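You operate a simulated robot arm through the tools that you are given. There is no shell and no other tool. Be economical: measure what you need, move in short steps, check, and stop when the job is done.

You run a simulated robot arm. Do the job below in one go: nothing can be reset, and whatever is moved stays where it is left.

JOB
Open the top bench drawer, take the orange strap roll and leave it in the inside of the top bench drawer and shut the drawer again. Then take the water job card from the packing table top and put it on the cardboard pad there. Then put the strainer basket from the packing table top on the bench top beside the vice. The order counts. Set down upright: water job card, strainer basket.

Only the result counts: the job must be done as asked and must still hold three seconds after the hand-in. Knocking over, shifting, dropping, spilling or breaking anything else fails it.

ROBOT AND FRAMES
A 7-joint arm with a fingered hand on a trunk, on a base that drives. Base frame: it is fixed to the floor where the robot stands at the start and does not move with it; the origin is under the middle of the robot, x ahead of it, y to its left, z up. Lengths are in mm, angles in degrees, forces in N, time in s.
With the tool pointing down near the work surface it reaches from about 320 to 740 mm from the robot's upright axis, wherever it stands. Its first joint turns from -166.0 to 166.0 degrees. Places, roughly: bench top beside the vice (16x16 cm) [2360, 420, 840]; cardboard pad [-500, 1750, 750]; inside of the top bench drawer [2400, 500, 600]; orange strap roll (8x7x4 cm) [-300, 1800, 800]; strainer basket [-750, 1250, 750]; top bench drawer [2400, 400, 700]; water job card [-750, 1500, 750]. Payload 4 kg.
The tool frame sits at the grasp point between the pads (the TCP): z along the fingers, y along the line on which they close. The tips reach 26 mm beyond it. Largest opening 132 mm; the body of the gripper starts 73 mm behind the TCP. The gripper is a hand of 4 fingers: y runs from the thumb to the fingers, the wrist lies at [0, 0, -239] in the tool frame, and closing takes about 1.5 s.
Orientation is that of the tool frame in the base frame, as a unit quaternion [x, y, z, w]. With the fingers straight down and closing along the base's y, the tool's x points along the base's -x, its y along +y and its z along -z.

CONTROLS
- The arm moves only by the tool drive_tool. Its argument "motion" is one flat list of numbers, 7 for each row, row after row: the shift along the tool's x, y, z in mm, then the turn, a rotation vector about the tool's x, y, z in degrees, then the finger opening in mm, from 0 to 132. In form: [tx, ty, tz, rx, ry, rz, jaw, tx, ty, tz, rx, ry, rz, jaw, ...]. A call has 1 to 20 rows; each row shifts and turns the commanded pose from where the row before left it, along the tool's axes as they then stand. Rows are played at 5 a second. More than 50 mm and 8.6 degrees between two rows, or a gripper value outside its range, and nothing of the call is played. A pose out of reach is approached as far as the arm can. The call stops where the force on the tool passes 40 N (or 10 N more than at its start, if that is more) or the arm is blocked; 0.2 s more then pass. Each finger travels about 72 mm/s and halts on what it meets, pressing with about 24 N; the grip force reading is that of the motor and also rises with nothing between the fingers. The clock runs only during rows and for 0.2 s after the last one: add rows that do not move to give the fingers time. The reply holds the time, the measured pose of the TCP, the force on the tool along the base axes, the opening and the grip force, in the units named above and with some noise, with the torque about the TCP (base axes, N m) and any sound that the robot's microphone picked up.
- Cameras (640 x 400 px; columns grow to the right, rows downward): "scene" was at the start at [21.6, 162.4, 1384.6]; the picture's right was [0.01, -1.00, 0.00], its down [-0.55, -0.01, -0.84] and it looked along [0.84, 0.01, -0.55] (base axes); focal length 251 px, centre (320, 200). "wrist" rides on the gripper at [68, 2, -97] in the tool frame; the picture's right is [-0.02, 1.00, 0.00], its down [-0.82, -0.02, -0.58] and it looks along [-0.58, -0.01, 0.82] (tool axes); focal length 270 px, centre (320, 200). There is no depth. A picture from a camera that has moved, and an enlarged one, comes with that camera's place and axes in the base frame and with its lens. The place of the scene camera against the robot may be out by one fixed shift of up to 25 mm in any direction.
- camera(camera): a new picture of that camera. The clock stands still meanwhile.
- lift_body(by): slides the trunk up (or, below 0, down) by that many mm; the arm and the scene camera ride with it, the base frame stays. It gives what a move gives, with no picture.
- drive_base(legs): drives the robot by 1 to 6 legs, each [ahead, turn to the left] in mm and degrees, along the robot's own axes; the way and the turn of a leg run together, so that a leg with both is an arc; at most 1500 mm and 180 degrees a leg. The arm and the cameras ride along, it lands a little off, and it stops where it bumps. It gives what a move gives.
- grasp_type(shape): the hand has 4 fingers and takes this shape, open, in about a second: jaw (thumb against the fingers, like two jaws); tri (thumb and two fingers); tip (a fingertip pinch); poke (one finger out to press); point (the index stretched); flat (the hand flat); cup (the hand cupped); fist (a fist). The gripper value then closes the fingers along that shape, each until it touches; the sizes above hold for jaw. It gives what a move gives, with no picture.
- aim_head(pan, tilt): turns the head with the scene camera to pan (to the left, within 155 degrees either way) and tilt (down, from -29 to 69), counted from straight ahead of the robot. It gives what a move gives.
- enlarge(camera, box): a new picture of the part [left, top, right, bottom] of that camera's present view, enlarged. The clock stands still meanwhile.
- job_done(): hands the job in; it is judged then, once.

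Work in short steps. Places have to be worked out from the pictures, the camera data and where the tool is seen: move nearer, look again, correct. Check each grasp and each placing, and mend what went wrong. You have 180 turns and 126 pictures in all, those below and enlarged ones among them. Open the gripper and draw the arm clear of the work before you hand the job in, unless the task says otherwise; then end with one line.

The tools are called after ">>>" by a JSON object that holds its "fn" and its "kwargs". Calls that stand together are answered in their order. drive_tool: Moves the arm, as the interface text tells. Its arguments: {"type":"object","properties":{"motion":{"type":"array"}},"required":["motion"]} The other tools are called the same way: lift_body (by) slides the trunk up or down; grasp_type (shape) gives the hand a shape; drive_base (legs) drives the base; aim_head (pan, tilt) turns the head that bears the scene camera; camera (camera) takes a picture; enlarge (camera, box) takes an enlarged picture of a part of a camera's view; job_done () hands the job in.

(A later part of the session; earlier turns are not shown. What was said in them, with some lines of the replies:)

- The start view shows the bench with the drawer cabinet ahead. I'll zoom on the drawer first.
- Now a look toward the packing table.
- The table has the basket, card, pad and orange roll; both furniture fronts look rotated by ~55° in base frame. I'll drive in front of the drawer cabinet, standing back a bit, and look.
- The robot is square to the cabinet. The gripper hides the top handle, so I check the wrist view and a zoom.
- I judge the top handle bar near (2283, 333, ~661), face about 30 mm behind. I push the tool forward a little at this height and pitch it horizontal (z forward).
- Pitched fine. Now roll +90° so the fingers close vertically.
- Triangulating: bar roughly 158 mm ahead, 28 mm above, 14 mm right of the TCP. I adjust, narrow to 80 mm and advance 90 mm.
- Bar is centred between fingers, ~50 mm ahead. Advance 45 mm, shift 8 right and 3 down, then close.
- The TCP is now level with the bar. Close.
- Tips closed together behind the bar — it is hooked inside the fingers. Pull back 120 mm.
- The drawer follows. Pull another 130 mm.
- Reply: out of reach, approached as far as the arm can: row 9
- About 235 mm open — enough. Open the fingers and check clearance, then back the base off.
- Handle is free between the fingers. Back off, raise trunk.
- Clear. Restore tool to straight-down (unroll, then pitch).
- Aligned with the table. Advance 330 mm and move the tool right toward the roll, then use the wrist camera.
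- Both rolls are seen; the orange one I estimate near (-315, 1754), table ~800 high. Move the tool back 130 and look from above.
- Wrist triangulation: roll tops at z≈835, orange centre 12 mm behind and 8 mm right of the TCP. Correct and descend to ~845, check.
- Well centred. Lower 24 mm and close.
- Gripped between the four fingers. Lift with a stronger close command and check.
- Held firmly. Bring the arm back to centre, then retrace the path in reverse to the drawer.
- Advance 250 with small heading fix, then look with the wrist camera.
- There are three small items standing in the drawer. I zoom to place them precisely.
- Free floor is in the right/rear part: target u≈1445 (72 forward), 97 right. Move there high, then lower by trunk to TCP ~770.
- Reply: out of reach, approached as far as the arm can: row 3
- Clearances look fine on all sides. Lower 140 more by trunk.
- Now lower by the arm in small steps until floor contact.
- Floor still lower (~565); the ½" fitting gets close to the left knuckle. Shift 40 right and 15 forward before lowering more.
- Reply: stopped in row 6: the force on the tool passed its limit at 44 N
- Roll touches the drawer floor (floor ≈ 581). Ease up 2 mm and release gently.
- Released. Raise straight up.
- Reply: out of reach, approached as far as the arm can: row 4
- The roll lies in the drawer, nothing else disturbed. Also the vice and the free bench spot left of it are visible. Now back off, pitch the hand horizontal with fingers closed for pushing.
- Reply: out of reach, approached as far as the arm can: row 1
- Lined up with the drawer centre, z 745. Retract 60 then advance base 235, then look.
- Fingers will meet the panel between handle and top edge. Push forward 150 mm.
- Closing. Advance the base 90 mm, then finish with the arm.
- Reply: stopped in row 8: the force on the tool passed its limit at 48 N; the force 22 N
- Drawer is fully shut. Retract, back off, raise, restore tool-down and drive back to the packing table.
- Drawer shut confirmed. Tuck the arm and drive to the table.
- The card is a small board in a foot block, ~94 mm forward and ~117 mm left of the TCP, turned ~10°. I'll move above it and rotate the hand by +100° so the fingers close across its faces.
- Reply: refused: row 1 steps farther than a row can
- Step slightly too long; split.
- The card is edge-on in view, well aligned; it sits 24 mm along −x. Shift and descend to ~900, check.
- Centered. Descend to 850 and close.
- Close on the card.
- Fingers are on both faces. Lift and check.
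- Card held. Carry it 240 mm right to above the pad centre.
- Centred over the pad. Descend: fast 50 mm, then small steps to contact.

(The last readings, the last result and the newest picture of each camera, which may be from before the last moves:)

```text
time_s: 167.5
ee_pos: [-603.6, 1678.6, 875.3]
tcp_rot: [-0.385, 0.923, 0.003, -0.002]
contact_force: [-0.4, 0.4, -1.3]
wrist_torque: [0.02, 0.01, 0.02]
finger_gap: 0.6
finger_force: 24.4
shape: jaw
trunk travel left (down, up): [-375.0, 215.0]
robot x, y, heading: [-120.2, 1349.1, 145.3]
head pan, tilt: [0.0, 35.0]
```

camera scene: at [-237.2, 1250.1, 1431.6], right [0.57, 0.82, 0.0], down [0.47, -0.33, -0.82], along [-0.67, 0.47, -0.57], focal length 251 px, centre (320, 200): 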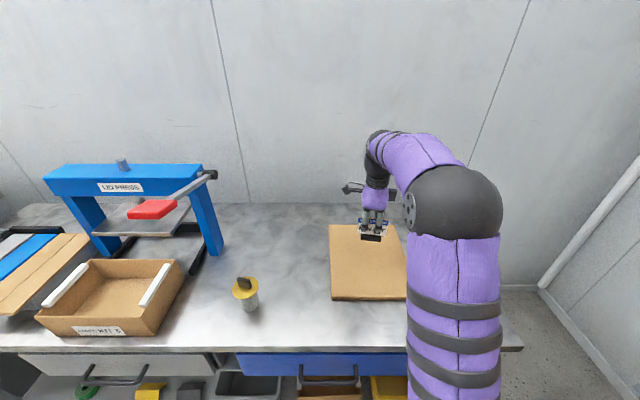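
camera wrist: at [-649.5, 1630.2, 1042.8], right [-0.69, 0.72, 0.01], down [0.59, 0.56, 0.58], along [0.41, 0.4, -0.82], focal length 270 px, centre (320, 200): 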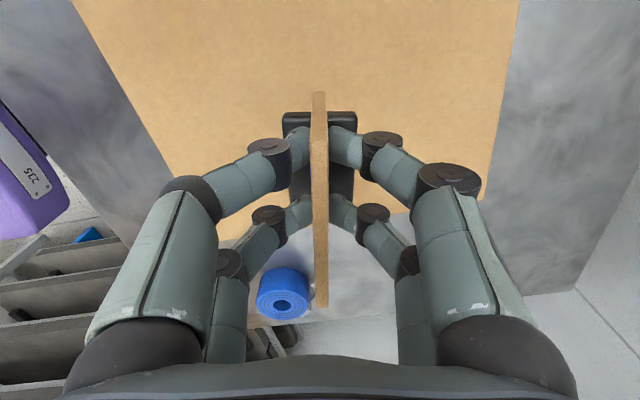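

>>> {"fn": "drive_tool", "kwargs": {"motion": [0, 0, 2, 0, 0, 0, 0, 0, 0, 2, 0, 0, 0, 0, 0, 0, 2, 0, 0, 0, 0, 0, 0, 2, 0, 0, 0, 0, 0, 0, 2, 0, 0, 0, 0, 0, 0, 2, 0, 0, 0, 0]}}

>>> {"fn": "enlarge", "kwargs": {"camera": "scene", "box": [310, 180, 430, 310]}}

```text
time_s: 168.9
ee_pos: [-604.1, 1678.6, 865.8]
tcp_rot: [-0.385, 0.923, 0.004, -0.003]
contact_force: [-0.9, 0.3, 12.5]
wrist_torque: [-0.02, 0.0, 0.03]
finger_gap: 1.0
finger_force: 24.3
shape: jaw
trunk travel left (down, up): [-375.0, 215.0]
robot x, y, heading: [-119.9, 1351.7, 145.2]
head pan, tilt: [0.0, 35.0]
```

```text
3.08 times, centred on (370, 245) of scene
camera zoom: at [-236.6, 1249.3, 1431.9], right [0.57, 0.82, 0.0], down [0.47, -0.33, -0.82], along [-0.67, 0.47, -0.57], focal length 773 px, centre (166, 62)
```

zoom: 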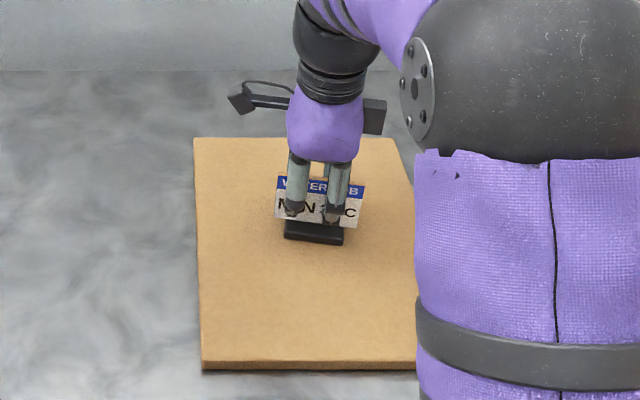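

Contact at 12 N: the card's foot is on the pad. Release slowly.

>>> {"fn": "drive_tool", "kwargs": {"motion": [0, 0, -1, 0, 0, 0, 4, 0, 0, 0, 0, 0, 0, 10, 0, 0, 0, 0, 0, 0, 20, 0, 0, 0, 0, 0, 0, 40, 0, 0, 0, 0, 0, 0, 60, 0, 0, 0, 0, 0, 0, 80, 0, 0, 0, 0, 0, 0, 80]}}

>>> {"fn": "camera", "kwargs": {"camera": "wrist"}}

```text
time_s: 170.5
ee_pos: [-603.6, 1679.4, 866.1]
tcp_rot: [-0.385, 0.923, 0.004, -0.003]
contact_force: [-0.1, -0.2, -0.3]
wrist_torque: [-0.02, 0.02, -0.01]
finger_gap: 79.4
finger_force: 0.1
shape: jaw
trunk travel left (down, up): [-375.0, 215.0]
robot x, y, heading: [-119.2, 1353.9, 145.3]
head pan, tilt: [0.0, 35.0]
```

```text
56 pictures are left
camera wrist: at [-651.9, 1631.8, 962.9], right [-0.69, 0.72, 0.01], down [0.59, 0.56, 0.58], along [0.41, 0.4, -0.82], focal length 270 px, centre (320, 200)
```

wrist: 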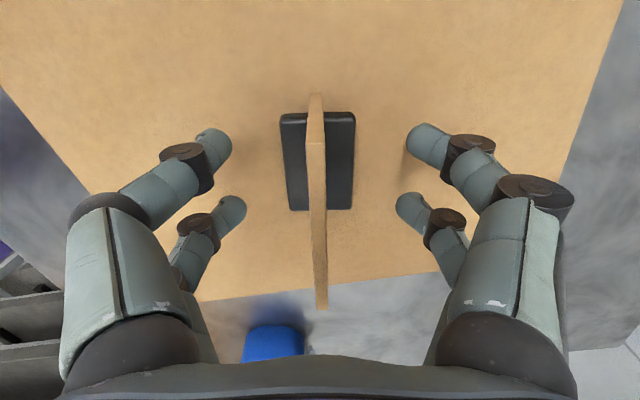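

Card stands upright on the pad. Lift straight clear, then rotate the hand back.

>>> {"fn": "drive_tool", "kwargs": {"motion": [0, 0, -20, 0, 0, 0, 90, 0, 0, -40, 0, 0, 0, 100, 0, 0, -40, 0, 0, 0, 110, 0, 0, -40, 0, 0, 0, 110, 0, 0, -40, 0, 0, 0, 110, 0, 0, 0, 0, 0, -8.33, 110, 0, 0, 0, 0, 0, -8.33, 110, 0, 0, 0, 0, 0, -8.33, 110, 0, 0, 0, 0, 0, -8.33, 110, 0, 0, 0, 0, 0, -8.33, 110, 0, 0, 0, 0, 0, -8.33, 110, 0, 0, 0, 0, 0, -8.33, 110, 0, 0, 0, 0, 0, -8.33, 110, 0, 0, 0, 0, 0, -8.33, 110, 0, 0, 0, 0, 0, -8.33, 110, 0, 0, 0, 0, 0, -8.33, 110, 0, 0, 0, 0, 0, -8.33, 110]}}

>>> {"fn": "camera", "kwargs": {"camera": "scene"}}

```text
time_s: 174.1
ee_pos: [-603.3, 1678.7, 1045.4]
tcp_rot: [0.955, -0.298, -0.003, -0.001]
contact_force: [-0.3, -0.1, -0.8]
wrist_torque: [0.0, 0.01, 0.01]
finger_gap: 109.9
finger_force: 0.0
shape: jaw
trunk travel left (down, up): [-375.0, 215.0]
robot x, y, heading: [-116.8, 1351.4, 145.1]
head pan, tilt: [0.0, 35.0]
```

```text
55 pictures are left
camera scene: at [-237.4, 1249.8, 1431.6], right [0.57, 0.82, 0.0], down [0.47, -0.33, -0.82], along [-0.67, 0.47, -0.57], focal length 251 px, centre (320, 200)
```

scene: 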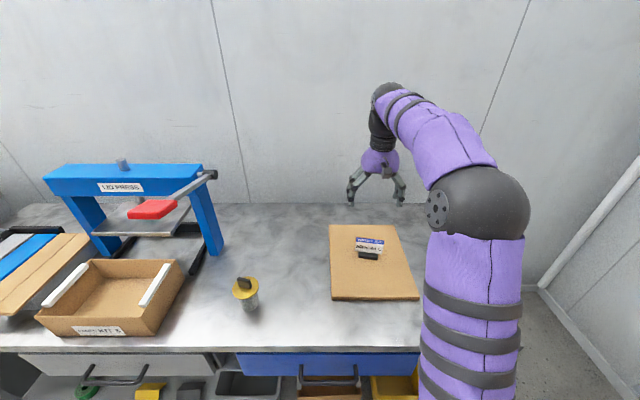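

Card done. Move the hand 346 left, 136 back, above the basket.

>>> {"fn": "drive_tool", "kwargs": {"motion": [15, 38.5, 0, 0, 0, 0, 120, 15, 38.5, 0, 0, 0, 0, 120, 15, 38.5, 0, 0, 0, 0, 120, 15, 38.5, 0, 0, 0, 0, 120, 15, 38.5, 0, 0, 0, 0, 120, 15, 38.5, 0, 0, 0, 0, 120, 15, 38.5, 0, 0, 0, 0, 120, 15, 38.5, 0, 0, 0, 0, 120, 15, 38, 0, 0, 0, 0, 120, 0, 0, 0, 0, 0, 0, 120]}}

>>> {"fn": "camera", "kwargs": {"camera": "wrist"}}

>>> {"fn": "camera", "kwargs": {"camera": "scene"}}

```text
time_s: 176.3
ee_pos: [-690.2, 1314.7, 1044.7]
tcp_rot: [0.954, -0.298, -0.003, -0.002]
contact_force: [0.1, 0.2, -0.4]
wrist_torque: [0.01, -0.01, 0.02]
finger_gap: 119.5
finger_force: 0.0
shape: jaw
trunk travel left (down, up): [-375.0, 215.0]
robot x, y, heading: [-120.0, 1348.7, 145.1]
head pan, tilt: [0.0, 35.0]
```

```text
54 pictures are left
camera wrist: at [-634.2, 1275.9, 1142.2], right [-0.59, -0.81, 0.0], down [-0.66, 0.48, 0.58], along [-0.47, 0.34, -0.81], focal length 270 px, centre (320, 200)
```

wrist: 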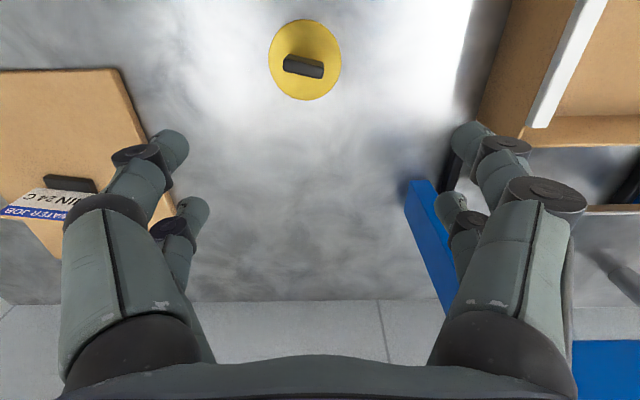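

```text
53 pictures are left
camera scene: at [-237.5, 1249.4, 1431.6], right [0.57, 0.82, 0.0], down [0.47, -0.33, -0.82], along [-0.67, 0.47, -0.57], focal length 251 px, centre (320, 200)
```

scene: 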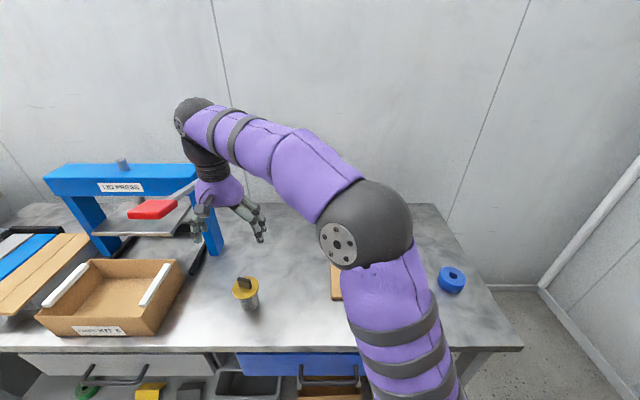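

Flange centre estimated 31 mm back and 13 mm right of TCP. Correct, lower 60 and re-measure.

>>> {"fn": "drive_tool", "kwargs": {"motion": [31, -13, 0, 0, 0, 0, 125, 0, 0, 30, 0, 0, 0, 125, 0, 0, 30, 0, 0, 0, 125, 0, 0, 0, 0, 0, 0, 125]}}

>>> {"fn": "camera", "kwargs": {"camera": "wrist"}}

>>> {"fn": "enlarge", "kwargs": {"camera": "scene", "box": [160, 180, 320, 340]}}

```text
time_s: 177.3
ee_pos: [-657.0, 1309.2, 983.3]
tcp_rot: [0.955, -0.298, -0.004, -0.001]
contact_force: [0.4, 0.1, 0.0]
wrist_torque: [0.0, -0.01, -0.02]
finger_gap: 124.9
finger_force: 0.1
shape: jaw
trunk travel left (down, up): [-375.0, 215.0]
robot x, y, heading: [-120.7, 1351.2, 145.0]
head pan, tilt: [0.0, 35.0]
```

```text
52 pictures are left
camera wrist: at [-600.3, 1269.1, 1081.1], right [-0.59, -0.81, 0.0], down [-0.66, 0.48, 0.58], along [-0.47, 0.34, -0.81], focal length 270 px, centre (320, 200)
```

wrist: 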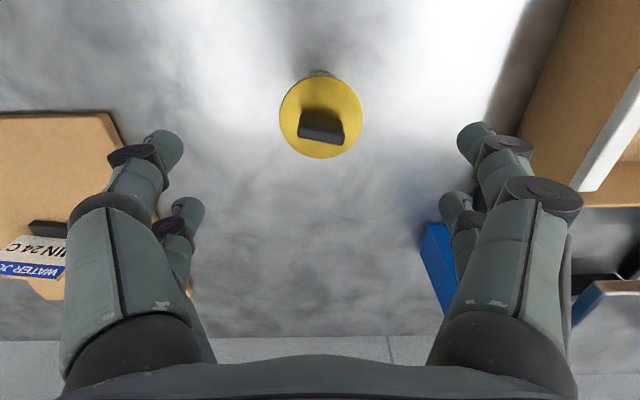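

```text
2.50 times, centred on (240, 260) of scene
camera zoom: at [-237.6, 1249.7, 1431.6], right [0.57, 0.82, 0.0], down [0.47, -0.33, -0.82], along [-0.67, 0.47, -0.57], focal length 628 px, centre (520, 50)
```

zoom: 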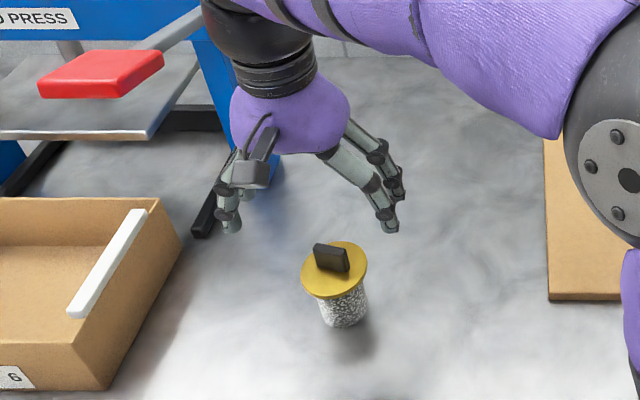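

Flange at z≈872, centred under the hand. Descend to TCP 858 (tips below the flange) and check.

>>> {"fn": "drive_tool", "kwargs": {"motion": [0, 0, 40, 0, 0, 0, 128, 0, 0, 40, 0, 0, 0, 128, 0, 0, 25, 0, 0, 0, 128, 0, 0, 20, 0, 0, 0, 128, 0, 0, 0, 0, 0, 0, 128]}}

>>> {"fn": "camera", "kwargs": {"camera": "wrist"}}

>>> {"fn": "enlarge", "kwargs": {"camera": "scene", "box": [160, 180, 320, 340]}}

```text
time_s: 178.5
ee_pos: [-658.0, 1310.4, 859.9]
tcp_rot: [0.955, -0.298, -0.003, -0.002]
contact_force: [0.4, -0.2, -0.6]
wrist_torque: [0.04, 0.0, 0.04]
finger_gap: 127.9
finger_force: 0.0
shape: jaw
trunk travel left (down, up): [-375.0, 215.0]
robot x, y, heading: [-118.1, 1353.1, 145.4]
head pan, tilt: [0.0, 35.0]
```

```text
50 pictures are left
camera wrist: at [-601.0, 1269.7, 957.9], right [-0.59, -0.81, 0.0], down [-0.66, 0.48, 0.58], along [-0.47, 0.34, -0.81], focal length 270 px, centre (320, 200)
```

wrist: 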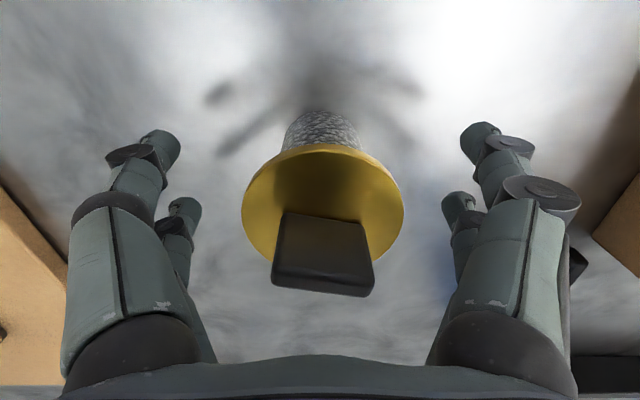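

```text
2.50 times, centred on (240, 260) of scene
camera zoom: at [-237.5, 1249.7, 1431.6], right [0.57, 0.82, 0.0], down [0.47, -0.33, -0.82], along [-0.67, 0.47, -0.57], focal length 628 px, centre (520, 50)
```

zoom: 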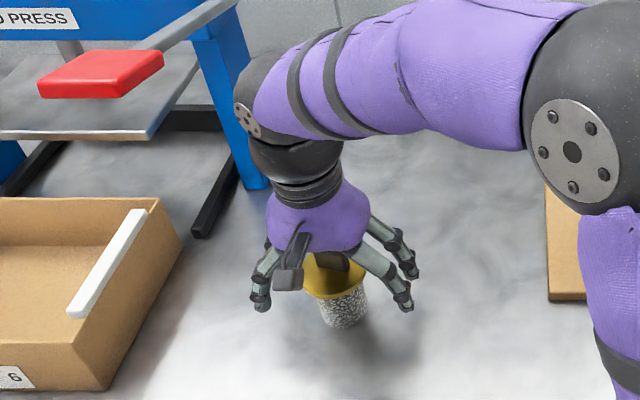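

Slight 5 mm back correction, then close on the mesh body below the flange.

>>> {"fn": "drive_tool", "kwargs": {"motion": [5, 0, 3, 0, 0, 0, 128, 0, 0, 0, 0, 0, 0, 110, 0, 0, 0, 0, 0, 0, 85, 0, 0, 0, 0, 0, 0, 60, 0, 0, 0, 0, 0, 0, 40, 0, 0, 0, 0, 0, 0, 20, 0, 0, 0, 0, 0, 0, 0, 0, 0, 0, 0, 0, 0, 0, 0, 0, 0, 0, 0, 0, 0]}}

>>> {"fn": "camera", "kwargs": {"camera": "wrist"}}

>>> {"fn": "enlarge", "kwargs": {"camera": "scene", "box": [160, 180, 320, 340]}}

```text
time_s: 180.5
ee_pos: [-654.4, 1308.3, 857.6]
tcp_rot: [0.954, -0.298, -0.003, 0.0]
contact_force: [-0.1, 0.5, -0.4]
wrist_torque: [-0.04, -0.02, 0.0]
finger_gap: 19.4
finger_force: 24.6
shape: jaw
trunk travel left (down, up): [-375.0, 215.0]
robot x, y, heading: [-121.2, 1347.8, 145.4]
head pan, tilt: [0.0, 35.0]
```

```text
48 pictures are left
camera wrist: at [-597.0, 1267.0, 954.8], right [-0.59, -0.81, 0.0], down [-0.66, 0.48, 0.58], along [-0.47, 0.34, -0.81], focal length 270 px, centre (320, 200)
```

wrist: 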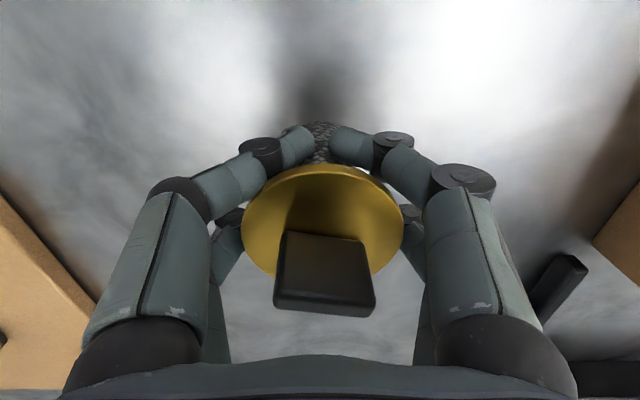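

```text
2.50 times, centred on (240, 260) of scene
camera zoom: at [-237.4, 1249.7, 1431.6], right [0.57, 0.82, 0.0], down [0.47, -0.33, -0.82], along [-0.67, 0.47, -0.57], focal length 628 px, centre (520, 50)
```

zoom: 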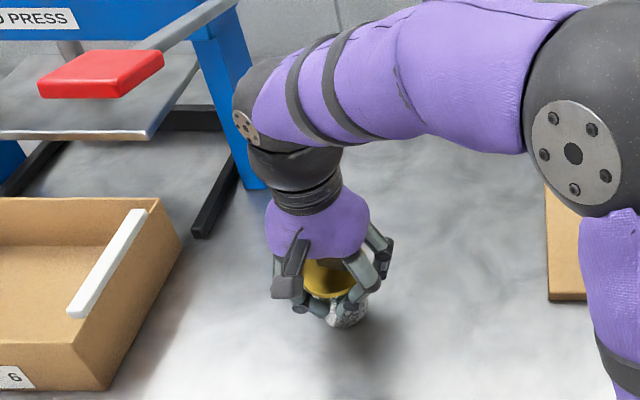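

Fingers wrap the body under the flange. Lift.

>>> {"fn": "drive_tool", "kwargs": {"motion": [0, 0, -10, 0, 0, 0, 0, 0, 0, -20, 0, 0, 0, 0, 0, 0, -40, 0, 0, 0, 0, 0, 0, -40, 0, 0, 0, 0, 0, 0, -40, 0, 0, 0, 0, 0, 0, -40, 0, 0, 0, 0, 0, 0, 0, 0, 0, 0, 0]}}

>>> {"fn": "camera", "kwargs": {"camera": "wrist"}}

>>> {"fn": "enlarge", "kwargs": {"camera": "scene", "box": [140, 120, 340, 340]}}

```text
time_s: 182.1
ee_pos: [-654.3, 1306.2, 1046.8]
tcp_rot: [0.955, -0.298, -0.003, -0.001]
contact_force: [0.2, -0.2, -1.2]
wrist_torque: [-0.01, -0.03, 0.01]
finger_gap: 19.6
finger_force: 24.2
shape: jaw
trunk travel left (down, up): [-375.0, 215.0]
robot x, y, heading: [-121.7, 1349.4, 145.5]
head pan, tilt: [0.0, 35.0]
```

```text
46 pictures are left
camera wrist: at [-597.8, 1266.0, 1143.5], right [-0.59, -0.81, 0.0], down [-0.66, 0.48, 0.58], along [-0.47, 0.34, -0.81], focal length 270 px, centre (320, 200)
```

wrist: 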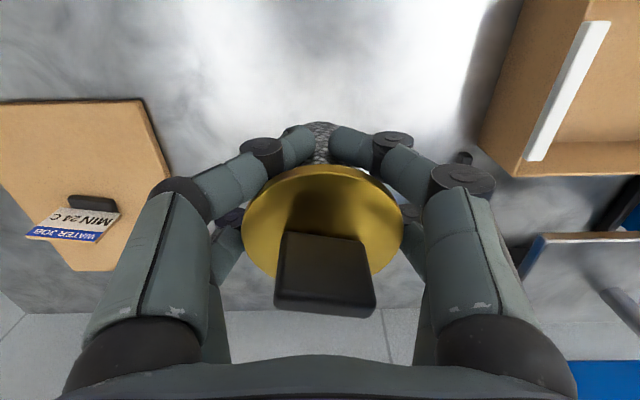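

```text
1.82 times, centred on (240, 230) of scene
camera zoom: at [-237.3, 1249.7, 1431.6], right [0.57, 0.82, 0.0], down [0.47, -0.33, -0.82], along [-0.67, 0.47, -0.57], focal length 456 px, centre (466, 146)
```

zoom: 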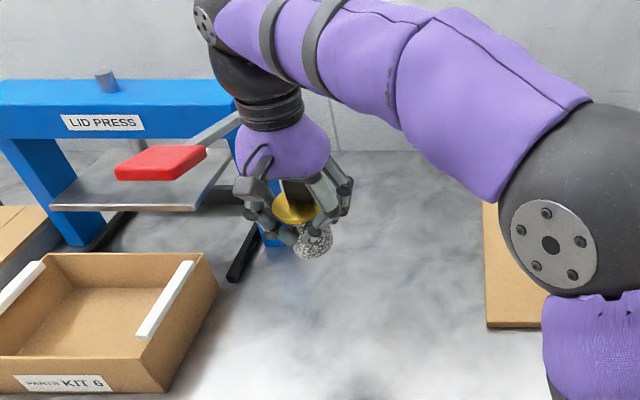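

Held securely. Centre the arm and drive in reverse back to the bench.

>>> {"fn": "drive_tool", "kwargs": {"motion": [-16, -36, 0, 0, 0, 0, 0, -16, -36, 0, 0, 0, 0, 0, -16, -36, 0, 0, 0, 0, 0, -16, -36, 0, 0, 0, 0, 0, -16, -36, 0, 0, 0, 0, 0, 0, 0, 0, 0, 0, 0, 0]}}

>>> {"fn": "drive_base", "kwargs": {"legs": [[-400, 0], [0, -13.2], [-1500, 0], [-854, 0], [0, -77.3]]}}

>>> {"fn": "camera", "kwargs": {"camera": "scene"}}

```text
time_s: 183.5
ee_pos: [-615.1, 1500.7, 1047.0]
tcp_rot: [0.954, -0.298, -0.003, 0.0]
contact_force: [0.5, 0.3, -1.2]
wrist_torque: [-0.04, 0.02, 0.0]
finger_gap: 19.2
finger_force: 24.0
shape: jaw
trunk travel left (down, up): [-375.0, 215.0]
robot x, y, heading: [-120.2, 1352.5, 145.2]
head pan, tilt: [0.0, 35.0]
```

```text
time_s: 201.6
ee_pos: [1948.1, -64.0, 1047.0]
tcp_rot: [-0.495, 0.869, 0.002, 0.003]
contact_force: [-0.8, -0.4, -1.2]
wrist_torque: [-0.03, 0.01, 0.01]
finger_gap: 17.8
finger_force: 24.2
shape: jaw
trunk travel left (down, up): [-375.0, 215.0]
robot x, y, heading: [1828.3, -567.1, 59.5]
head pan, tilt: [0.0, 35.0]
```

```text
44 pictures are left
camera scene: at [1707.5, -457.0, 1431.6], right [0.86, -0.51, 0.0], down [-0.29, -0.49, -0.82], along [0.42, 0.7, -0.57], focal length 251 px, centre (320, 200)
```

scene: 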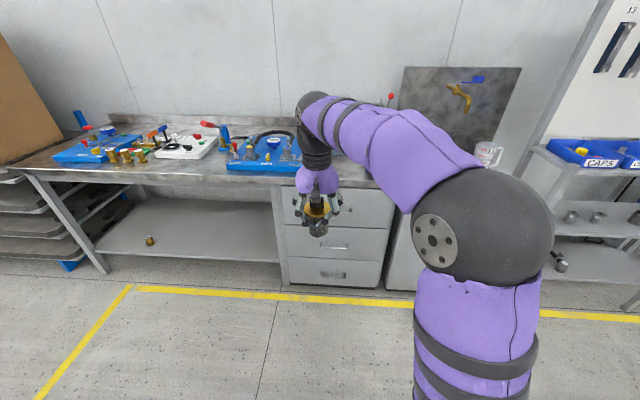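

Turn −4° and advance 380 mm toward the bench, then look.

>>> {"fn": "drive_base", "kwargs": {"legs": [[0, -4], [380, 0]]}}

>>> {"fn": "camera", "kwargs": {"camera": "scene"}}

>>> {"fn": "camera", "kwargs": {"camera": "wrist"}}

```text
time_s: 204.5
ee_pos: [2195.6, 235.0, 1046.7]
tcp_rot: [-0.464, 0.886, 0.002, 0.002]
contact_force: [0.7, -0.2, -1.1]
wrist_torque: [-0.04, 0.02, 0.01]
finger_gap: 17.8
finger_force: 24.3
shape: jaw
trunk travel left (down, up): [-375.0, 215.0]
robot x, y, heading: [2046.7, -257.2, 55.4]
head pan, tilt: [0.0, 35.0]
```

```text
43 pictures are left
camera scene: at [1928.9, -141.0, 1431.6], right [0.82, -0.57, 0.0], down [-0.33, -0.47, -0.82], along [0.47, 0.67, -0.57], focal length 251 px, centre (320, 200)
```

scene: 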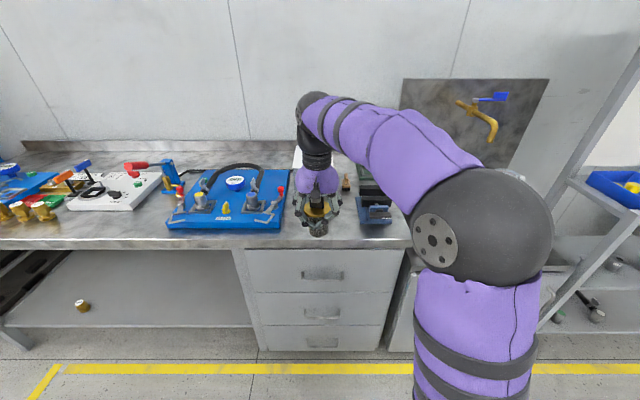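

```text
42 pictures are left
camera wrist: at [2156.2, 179.8, 1143.4], right [-0.81, 0.59, 0.0], down [0.48, 0.66, 0.58], along [0.34, 0.47, -0.81], focal length 270 px, centre (320, 200)
```

wrist: 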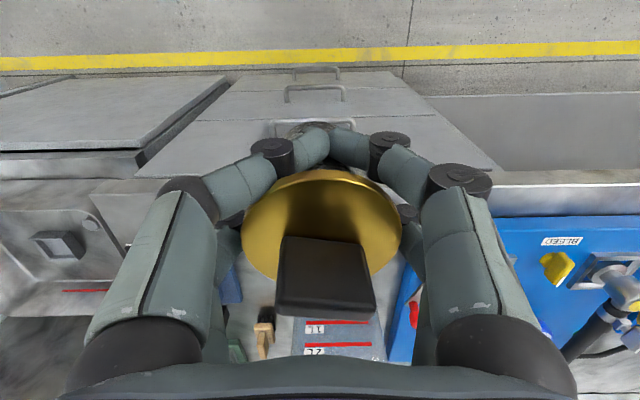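

The free spot left of the vice is clear (vice left edge v≈−1813, mat right edge ≈−1530 in bench coordinates). Advance base 130 then reach 116 forward, 24 right, staying high.

>>> {"fn": "drive_base", "kwargs": {"legs": [[130, 0]]}}

>>> {"fn": "drive_tool", "kwargs": {"motion": [-38, -8, 0, 0, 0, 0, 0, -38, -8, 0, 0, 0, 0, 0, -38, -8, 0, 0, 0, 0, 0, 0, 0, 0, 0, 0, 0, 0]}}

>>> {"fn": "camera", "kwargs": {"camera": "scene"}}

>>> {"fn": "camera", "kwargs": {"camera": "wrist"}}

```text
time_s: 205.7
ee_pos: [2269.1, 340.0, 1046.3]
tcp_rot: [-0.465, 0.885, 0.001, 0.003]
contact_force: [0.5, 1.4, -1.0]
wrist_torque: [0.01, 0.0, 0.0]
finger_gap: 17.6
finger_force: 23.7
shape: jaw
trunk travel left (down, up): [-375.0, 215.0]
robot x, y, heading: [2119.3, -150.1, 55.6]
head pan, tilt: [0.0, 35.0]
```

```text
time_s: 206.7
ee_pos: [2354.5, 424.0, 1046.8]
tcp_rot: [-0.465, 0.885, 0.0, 0.003]
contact_force: [-0.5, 0.7, -1.8]
wrist_torque: [-0.02, 0.02, 0.0]
finger_gap: 17.5
finger_force: 23.6
shape: jaw
trunk travel left (down, up): [-375.0, 215.0]
robot x, y, heading: [2119.6, -152.3, 55.2]
head pan, tilt: [0.0, 35.0]
```

```text
41 pictures are left
camera scene: at [2002.8, -34.4, 1431.6], right [0.82, -0.57, 0.0], down [-0.33, -0.47, -0.82], along [0.47, 0.67, -0.57], focal length 251 px, centre (320, 200)
```

scene: 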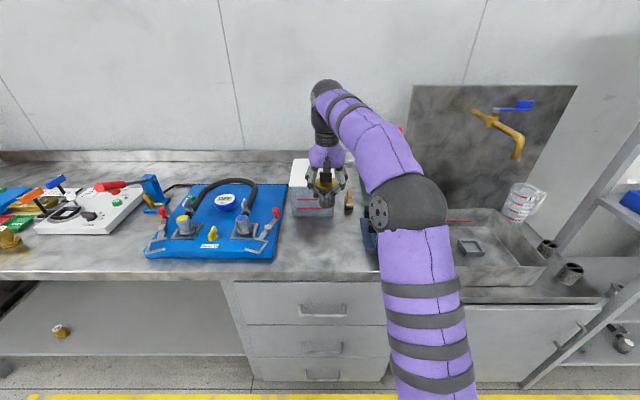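

```text
40 pictures are left
camera wrist: at [2315.3, 368.7, 1143.4], right [-0.81, 0.59, 0.0], down [0.48, 0.66, 0.58], along [0.34, 0.47, -0.81], focal length 270 px, centre (320, 200)
```

wrist: 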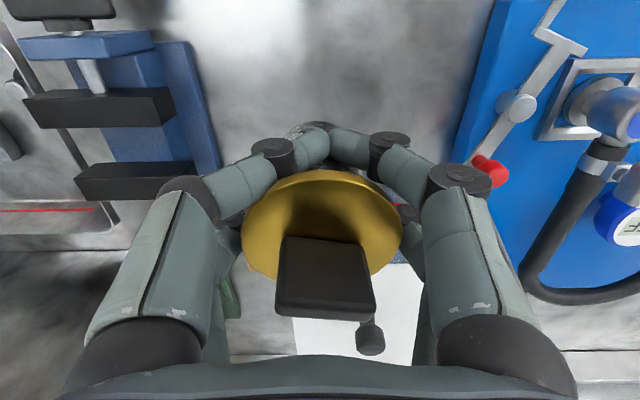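

Directly over the target (2355, 424), vice ~130 mm right, mat ~170 mm left. Lower 125 mm, check.

>>> {"fn": "drive_tool", "kwargs": {"motion": [0, 0, 35, 0, 0, 0, 0, 0, 0, 35, 0, 0, 0, 0, 0, 0, 35, 0, 0, 0, 0, 0, 0, 20, 0, 0, 0, 0, 0, 0, 0, 0, 0, 0, 0]}}

>>> {"fn": "enlarge", "kwargs": {"camera": "scene", "box": [260, 140, 420, 280]}}

>>> {"fn": "camera", "kwargs": {"camera": "wrist"}}

```text
time_s: 207.9
ee_pos: [2355.7, 422.1, 922.4]
tcp_rot: [-0.465, 0.885, 0.002, 0.002]
contact_force: [-0.8, 0.0, -1.6]
wrist_torque: [0.0, 0.0, 0.0]
finger_gap: 17.6
finger_force: 23.8
shape: jaw
trunk travel left (down, up): [-375.0, 215.0]
robot x, y, heading: [2119.4, -154.7, 55.0]
head pan, tilt: [0.0, 35.0]
```

```text
2.86 times, centred on (340, 210) of scene
camera zoom: at [2002.6, -34.7, 1431.6], right [0.82, -0.57, 0.0], down [-0.33, -0.47, -0.82], along [0.47, 0.67, -0.57], focal length 717 px, centre (263, 171)
```

zoom: 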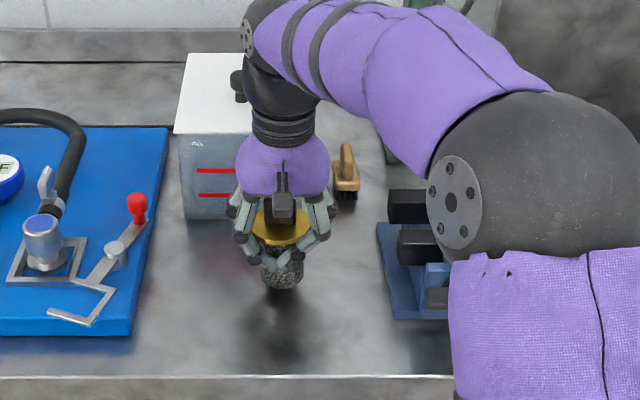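

```text
38 pictures are left
camera wrist: at [2316.2, 366.4, 1018.9], right [-0.81, 0.59, 0.0], down [0.48, 0.66, 0.58], along [0.34, 0.47, -0.81], focal length 270 px, centre (320, 200)
```

wrist: 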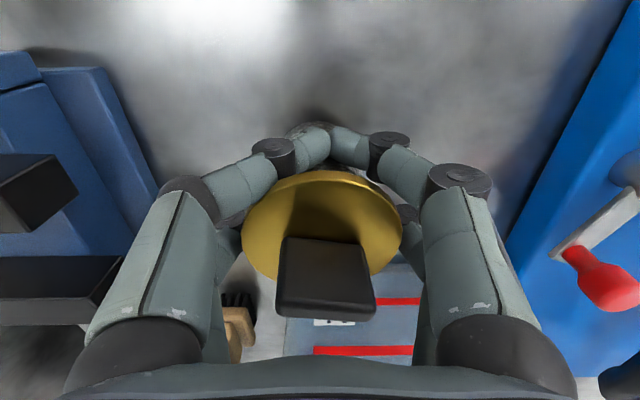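

Clearances good. Lower in small steps to contact.

>>> {"fn": "drive_tool", "kwargs": {"motion": [0, 0, 6, 0, 0, 0, 0, 0, 0, 5, 0, 0, 0, 0, 0, 0, 3, 0, 0, 0, 0, 0, 0, 2, 0, 0, 0, 0, 0, 0, 2, 0, 0, 0, 0]}}

```text
time_s: 209.1
ee_pos: [2354.4, 421.3, 907.1]
tcp_rot: [-0.465, 0.885, 0.004, 0.005]
contact_force: [0.2, 0.6, 16.5]
wrist_torque: [0.39, -0.06, -0.01]
finger_gap: 17.8
finger_force: 24.2
shape: jaw
trunk travel left (down, up): [-375.0, 215.0]
robot x, y, heading: [2118.5, -151.4, 55.7]
head pan, tilt: [0.0, 35.0]
```

Contact at 16 N, standing on the bench. Release slowly.

>>> {"fn": "drive_tool", "kwargs": {"motion": [0, 0, -1, 0, 0, 0, 16, 0, 0, 0, 0, 0, 0, 24, 0, 0, 0, 0, 0, 0, 36, 0, 0, 0, 0, 0, 0, 54, 0, 0, 0, 0, 0, 0, 76, 0, 0, 0, 0, 0, 0, 90, 0, 0, 0, 0, 0, 0, 90, 0, 0, 0, 0, 0, 0, 90]}}

>>> {"fn": "camera", "kwargs": {"camera": "wrist"}}

>>> {"fn": "enlarge", "kwargs": {"camera": "scene", "box": [260, 140, 420, 280]}}

```text
time_s: 210.9
ee_pos: [2354.3, 423.6, 904.0]
tcp_rot: [-0.465, 0.885, 0.001, 0.003]
contact_force: [0.0, 0.5, 1.4]
wrist_torque: [-0.03, 0.0, 0.0]
finger_gap: 89.9
finger_force: 0.1
shape: jaw
trunk travel left (down, up): [-375.0, 215.0]
robot x, y, heading: [2119.1, -154.9, 55.2]
head pan, tilt: [0.0, 35.0]
```

```text
37 pictures are left
camera wrist: at [2314.9, 366.8, 1001.7], right [-0.81, 0.59, 0.0], down [0.48, 0.66, 0.58], along [0.34, 0.47, -0.81], focal length 270 px, centre (320, 200)
```

wrist: 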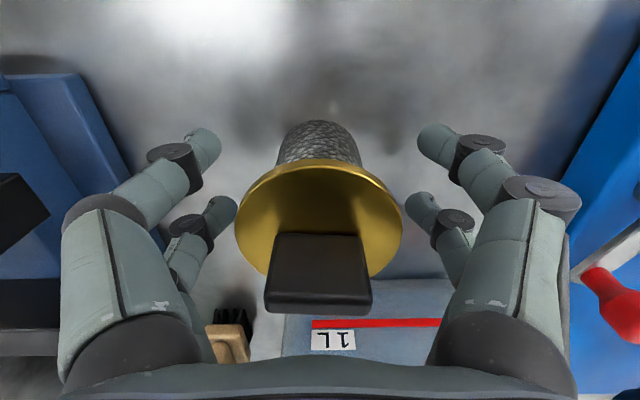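

```text
2.86 times, centred on (340, 210) of scene
camera zoom: at [2002.6, -34.8, 1431.6], right [0.82, -0.57, 0.0], down [-0.33, -0.47, -0.82], along [0.47, 0.67, -0.57], focal length 717 px, centre (263, 171)
```

zoom: 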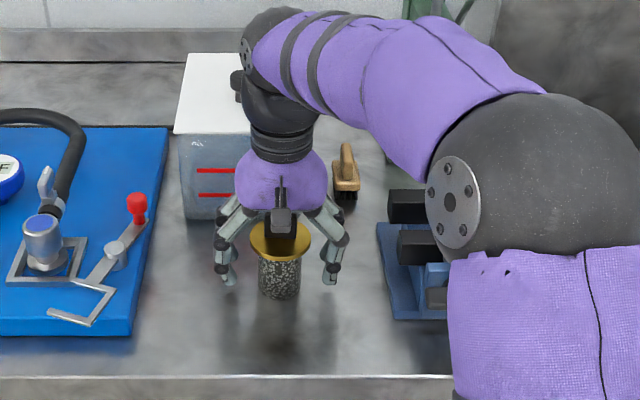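

Basket stands upright. Open a bit more and lift straight up, then back away.

>>> {"fn": "drive_tool", "kwargs": {"motion": [0, 0, 0, 0, 0, 0, 105, 0, 0, 0, 0, 0, 0, 105, 0, 0, -20, 0, 0, 0, 105, 0, 0, -30, 0, 0, 0, 105, 0, 0, -40, 0, 0, 0, 105, 0, 0, -40, 0, 0, 0, 105, 0, 0, -20, 0, 0, 0, 105]}}

>>> {"fn": "drive_base", "kwargs": {"legs": [[-450, 0]]}}

>>> {"fn": "camera", "kwargs": {"camera": "scene"}}

>>> {"fn": "enlarge", "kwargs": {"camera": "scene", "box": [220, 130, 380, 270]}}

```text
time_s: 212.5
ee_pos: [2354.4, 421.7, 1055.5]
tcp_rot: [-0.465, 0.885, 0.002, 0.003]
contact_force: [-0.4, -0.7, 0.7]
wrist_torque: [0.01, 0.0, 0.03]
finger_gap: 104.8
finger_force: 0.1
shape: jaw
trunk travel left (down, up): [-375.0, 215.0]
robot x, y, heading: [2118.8, -151.5, 55.3]
head pan, tilt: [0.0, 35.0]
```

```text
time_s: 215.3
ee_pos: [2096.3, 44.0, 1054.5]
tcp_rot: [-0.463, 0.886, 0.001, 0.004]
contact_force: [-0.4, 1.5, -0.7]
wrist_torque: [0.0, 0.0, -0.02]
finger_gap: 104.6
finger_force: 0.1
shape: jaw
trunk travel left (down, up): [-375.0, 215.0]
robot x, y, heading: [1855.8, -530.0, 54.9]
head pan, tilt: [0.0, 35.0]
```

```text
35 pictures are left
camera scene: at [1740.9, -410.8, 1431.6], right [0.82, -0.57, 0.0], down [-0.33, -0.47, -0.82], along [0.47, 0.67, -0.57], focal length 251 px, centre (320, 200)
```

scene: 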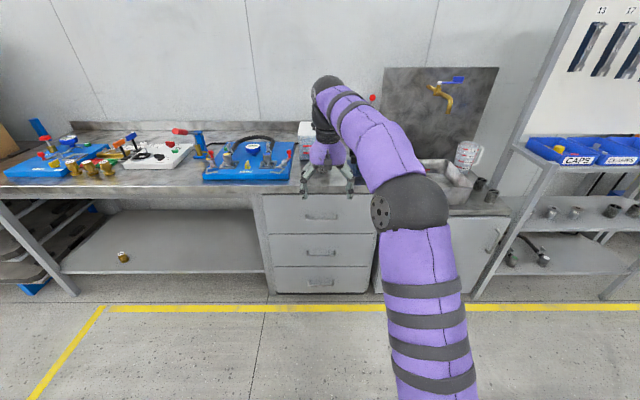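

```text
2.86 times, centred on (300, 200) of scene
camera zoom: at [1740.9, -410.8, 1431.6], right [0.82, -0.57, 0.0], down [-0.33, -0.47, -0.82], along [0.47, 0.67, -0.57], focal length 717 px, centre (377, 200)
```

zoom: 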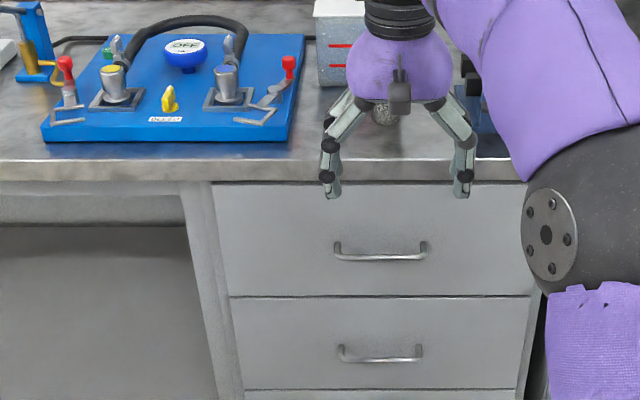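

Drawer shut. Move the hand aside to confirm the basket stands.

>>> {"fn": "drive_tool", "kwargs": {"motion": [30, -30, 0, 0, 0, 0, 105, 30, -30, 0, 0, 0, 0, 105, 30, -30, 0, 0, 0, 0, 105, 0, -40, 0, 0, 0, 0, 105, 0, -40, 0, 0, 0, 0, 105]}}

>>> {"fn": "enlarge", "kwargs": {"camera": "scene", "box": [250, 110, 410, 220]}}

```text
time_s: 216.5
ee_pos: [2183.8, -130.4, 1053.2]
tcp_rot: [-0.463, 0.887, 0.002, 0.002]
contact_force: [-0.5, 0.5, 0.3]
wrist_torque: [-0.01, -0.01, -0.01]
finger_gap: 104.7
finger_force: 0.0
shape: jaw
trunk travel left (down, up): [-375.0, 215.0]
robot x, y, heading: [1857.1, -527.5, 55.0]
head pan, tilt: [0.0, 35.0]
```

```text
3.64 times, centred on (330, 165) of scene
camera zoom: at [1740.8, -410.7, 1431.6], right [0.82, -0.57, 0.0], down [-0.33, -0.47, -0.82], along [0.47, 0.67, -0.57], focal length 913 px, centre (284, 327)
```

zoom: 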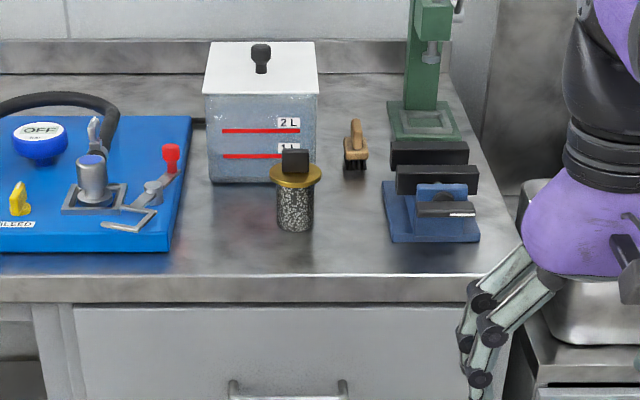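

The basket stands upright beside the vice, the drawer is shut with the roll inside, the card is on the pad, and the arm is clear. Hand in.

>>> {"fn": "job_done", "kwargs": {}}

```text
The job is handed in.
```

The job is done and handed in: the orange strap roll is inside the shut top bench drawer, the water job card stands upright on the cardboard pad, and the strainer basket stands upright on the bench top beside the vice.
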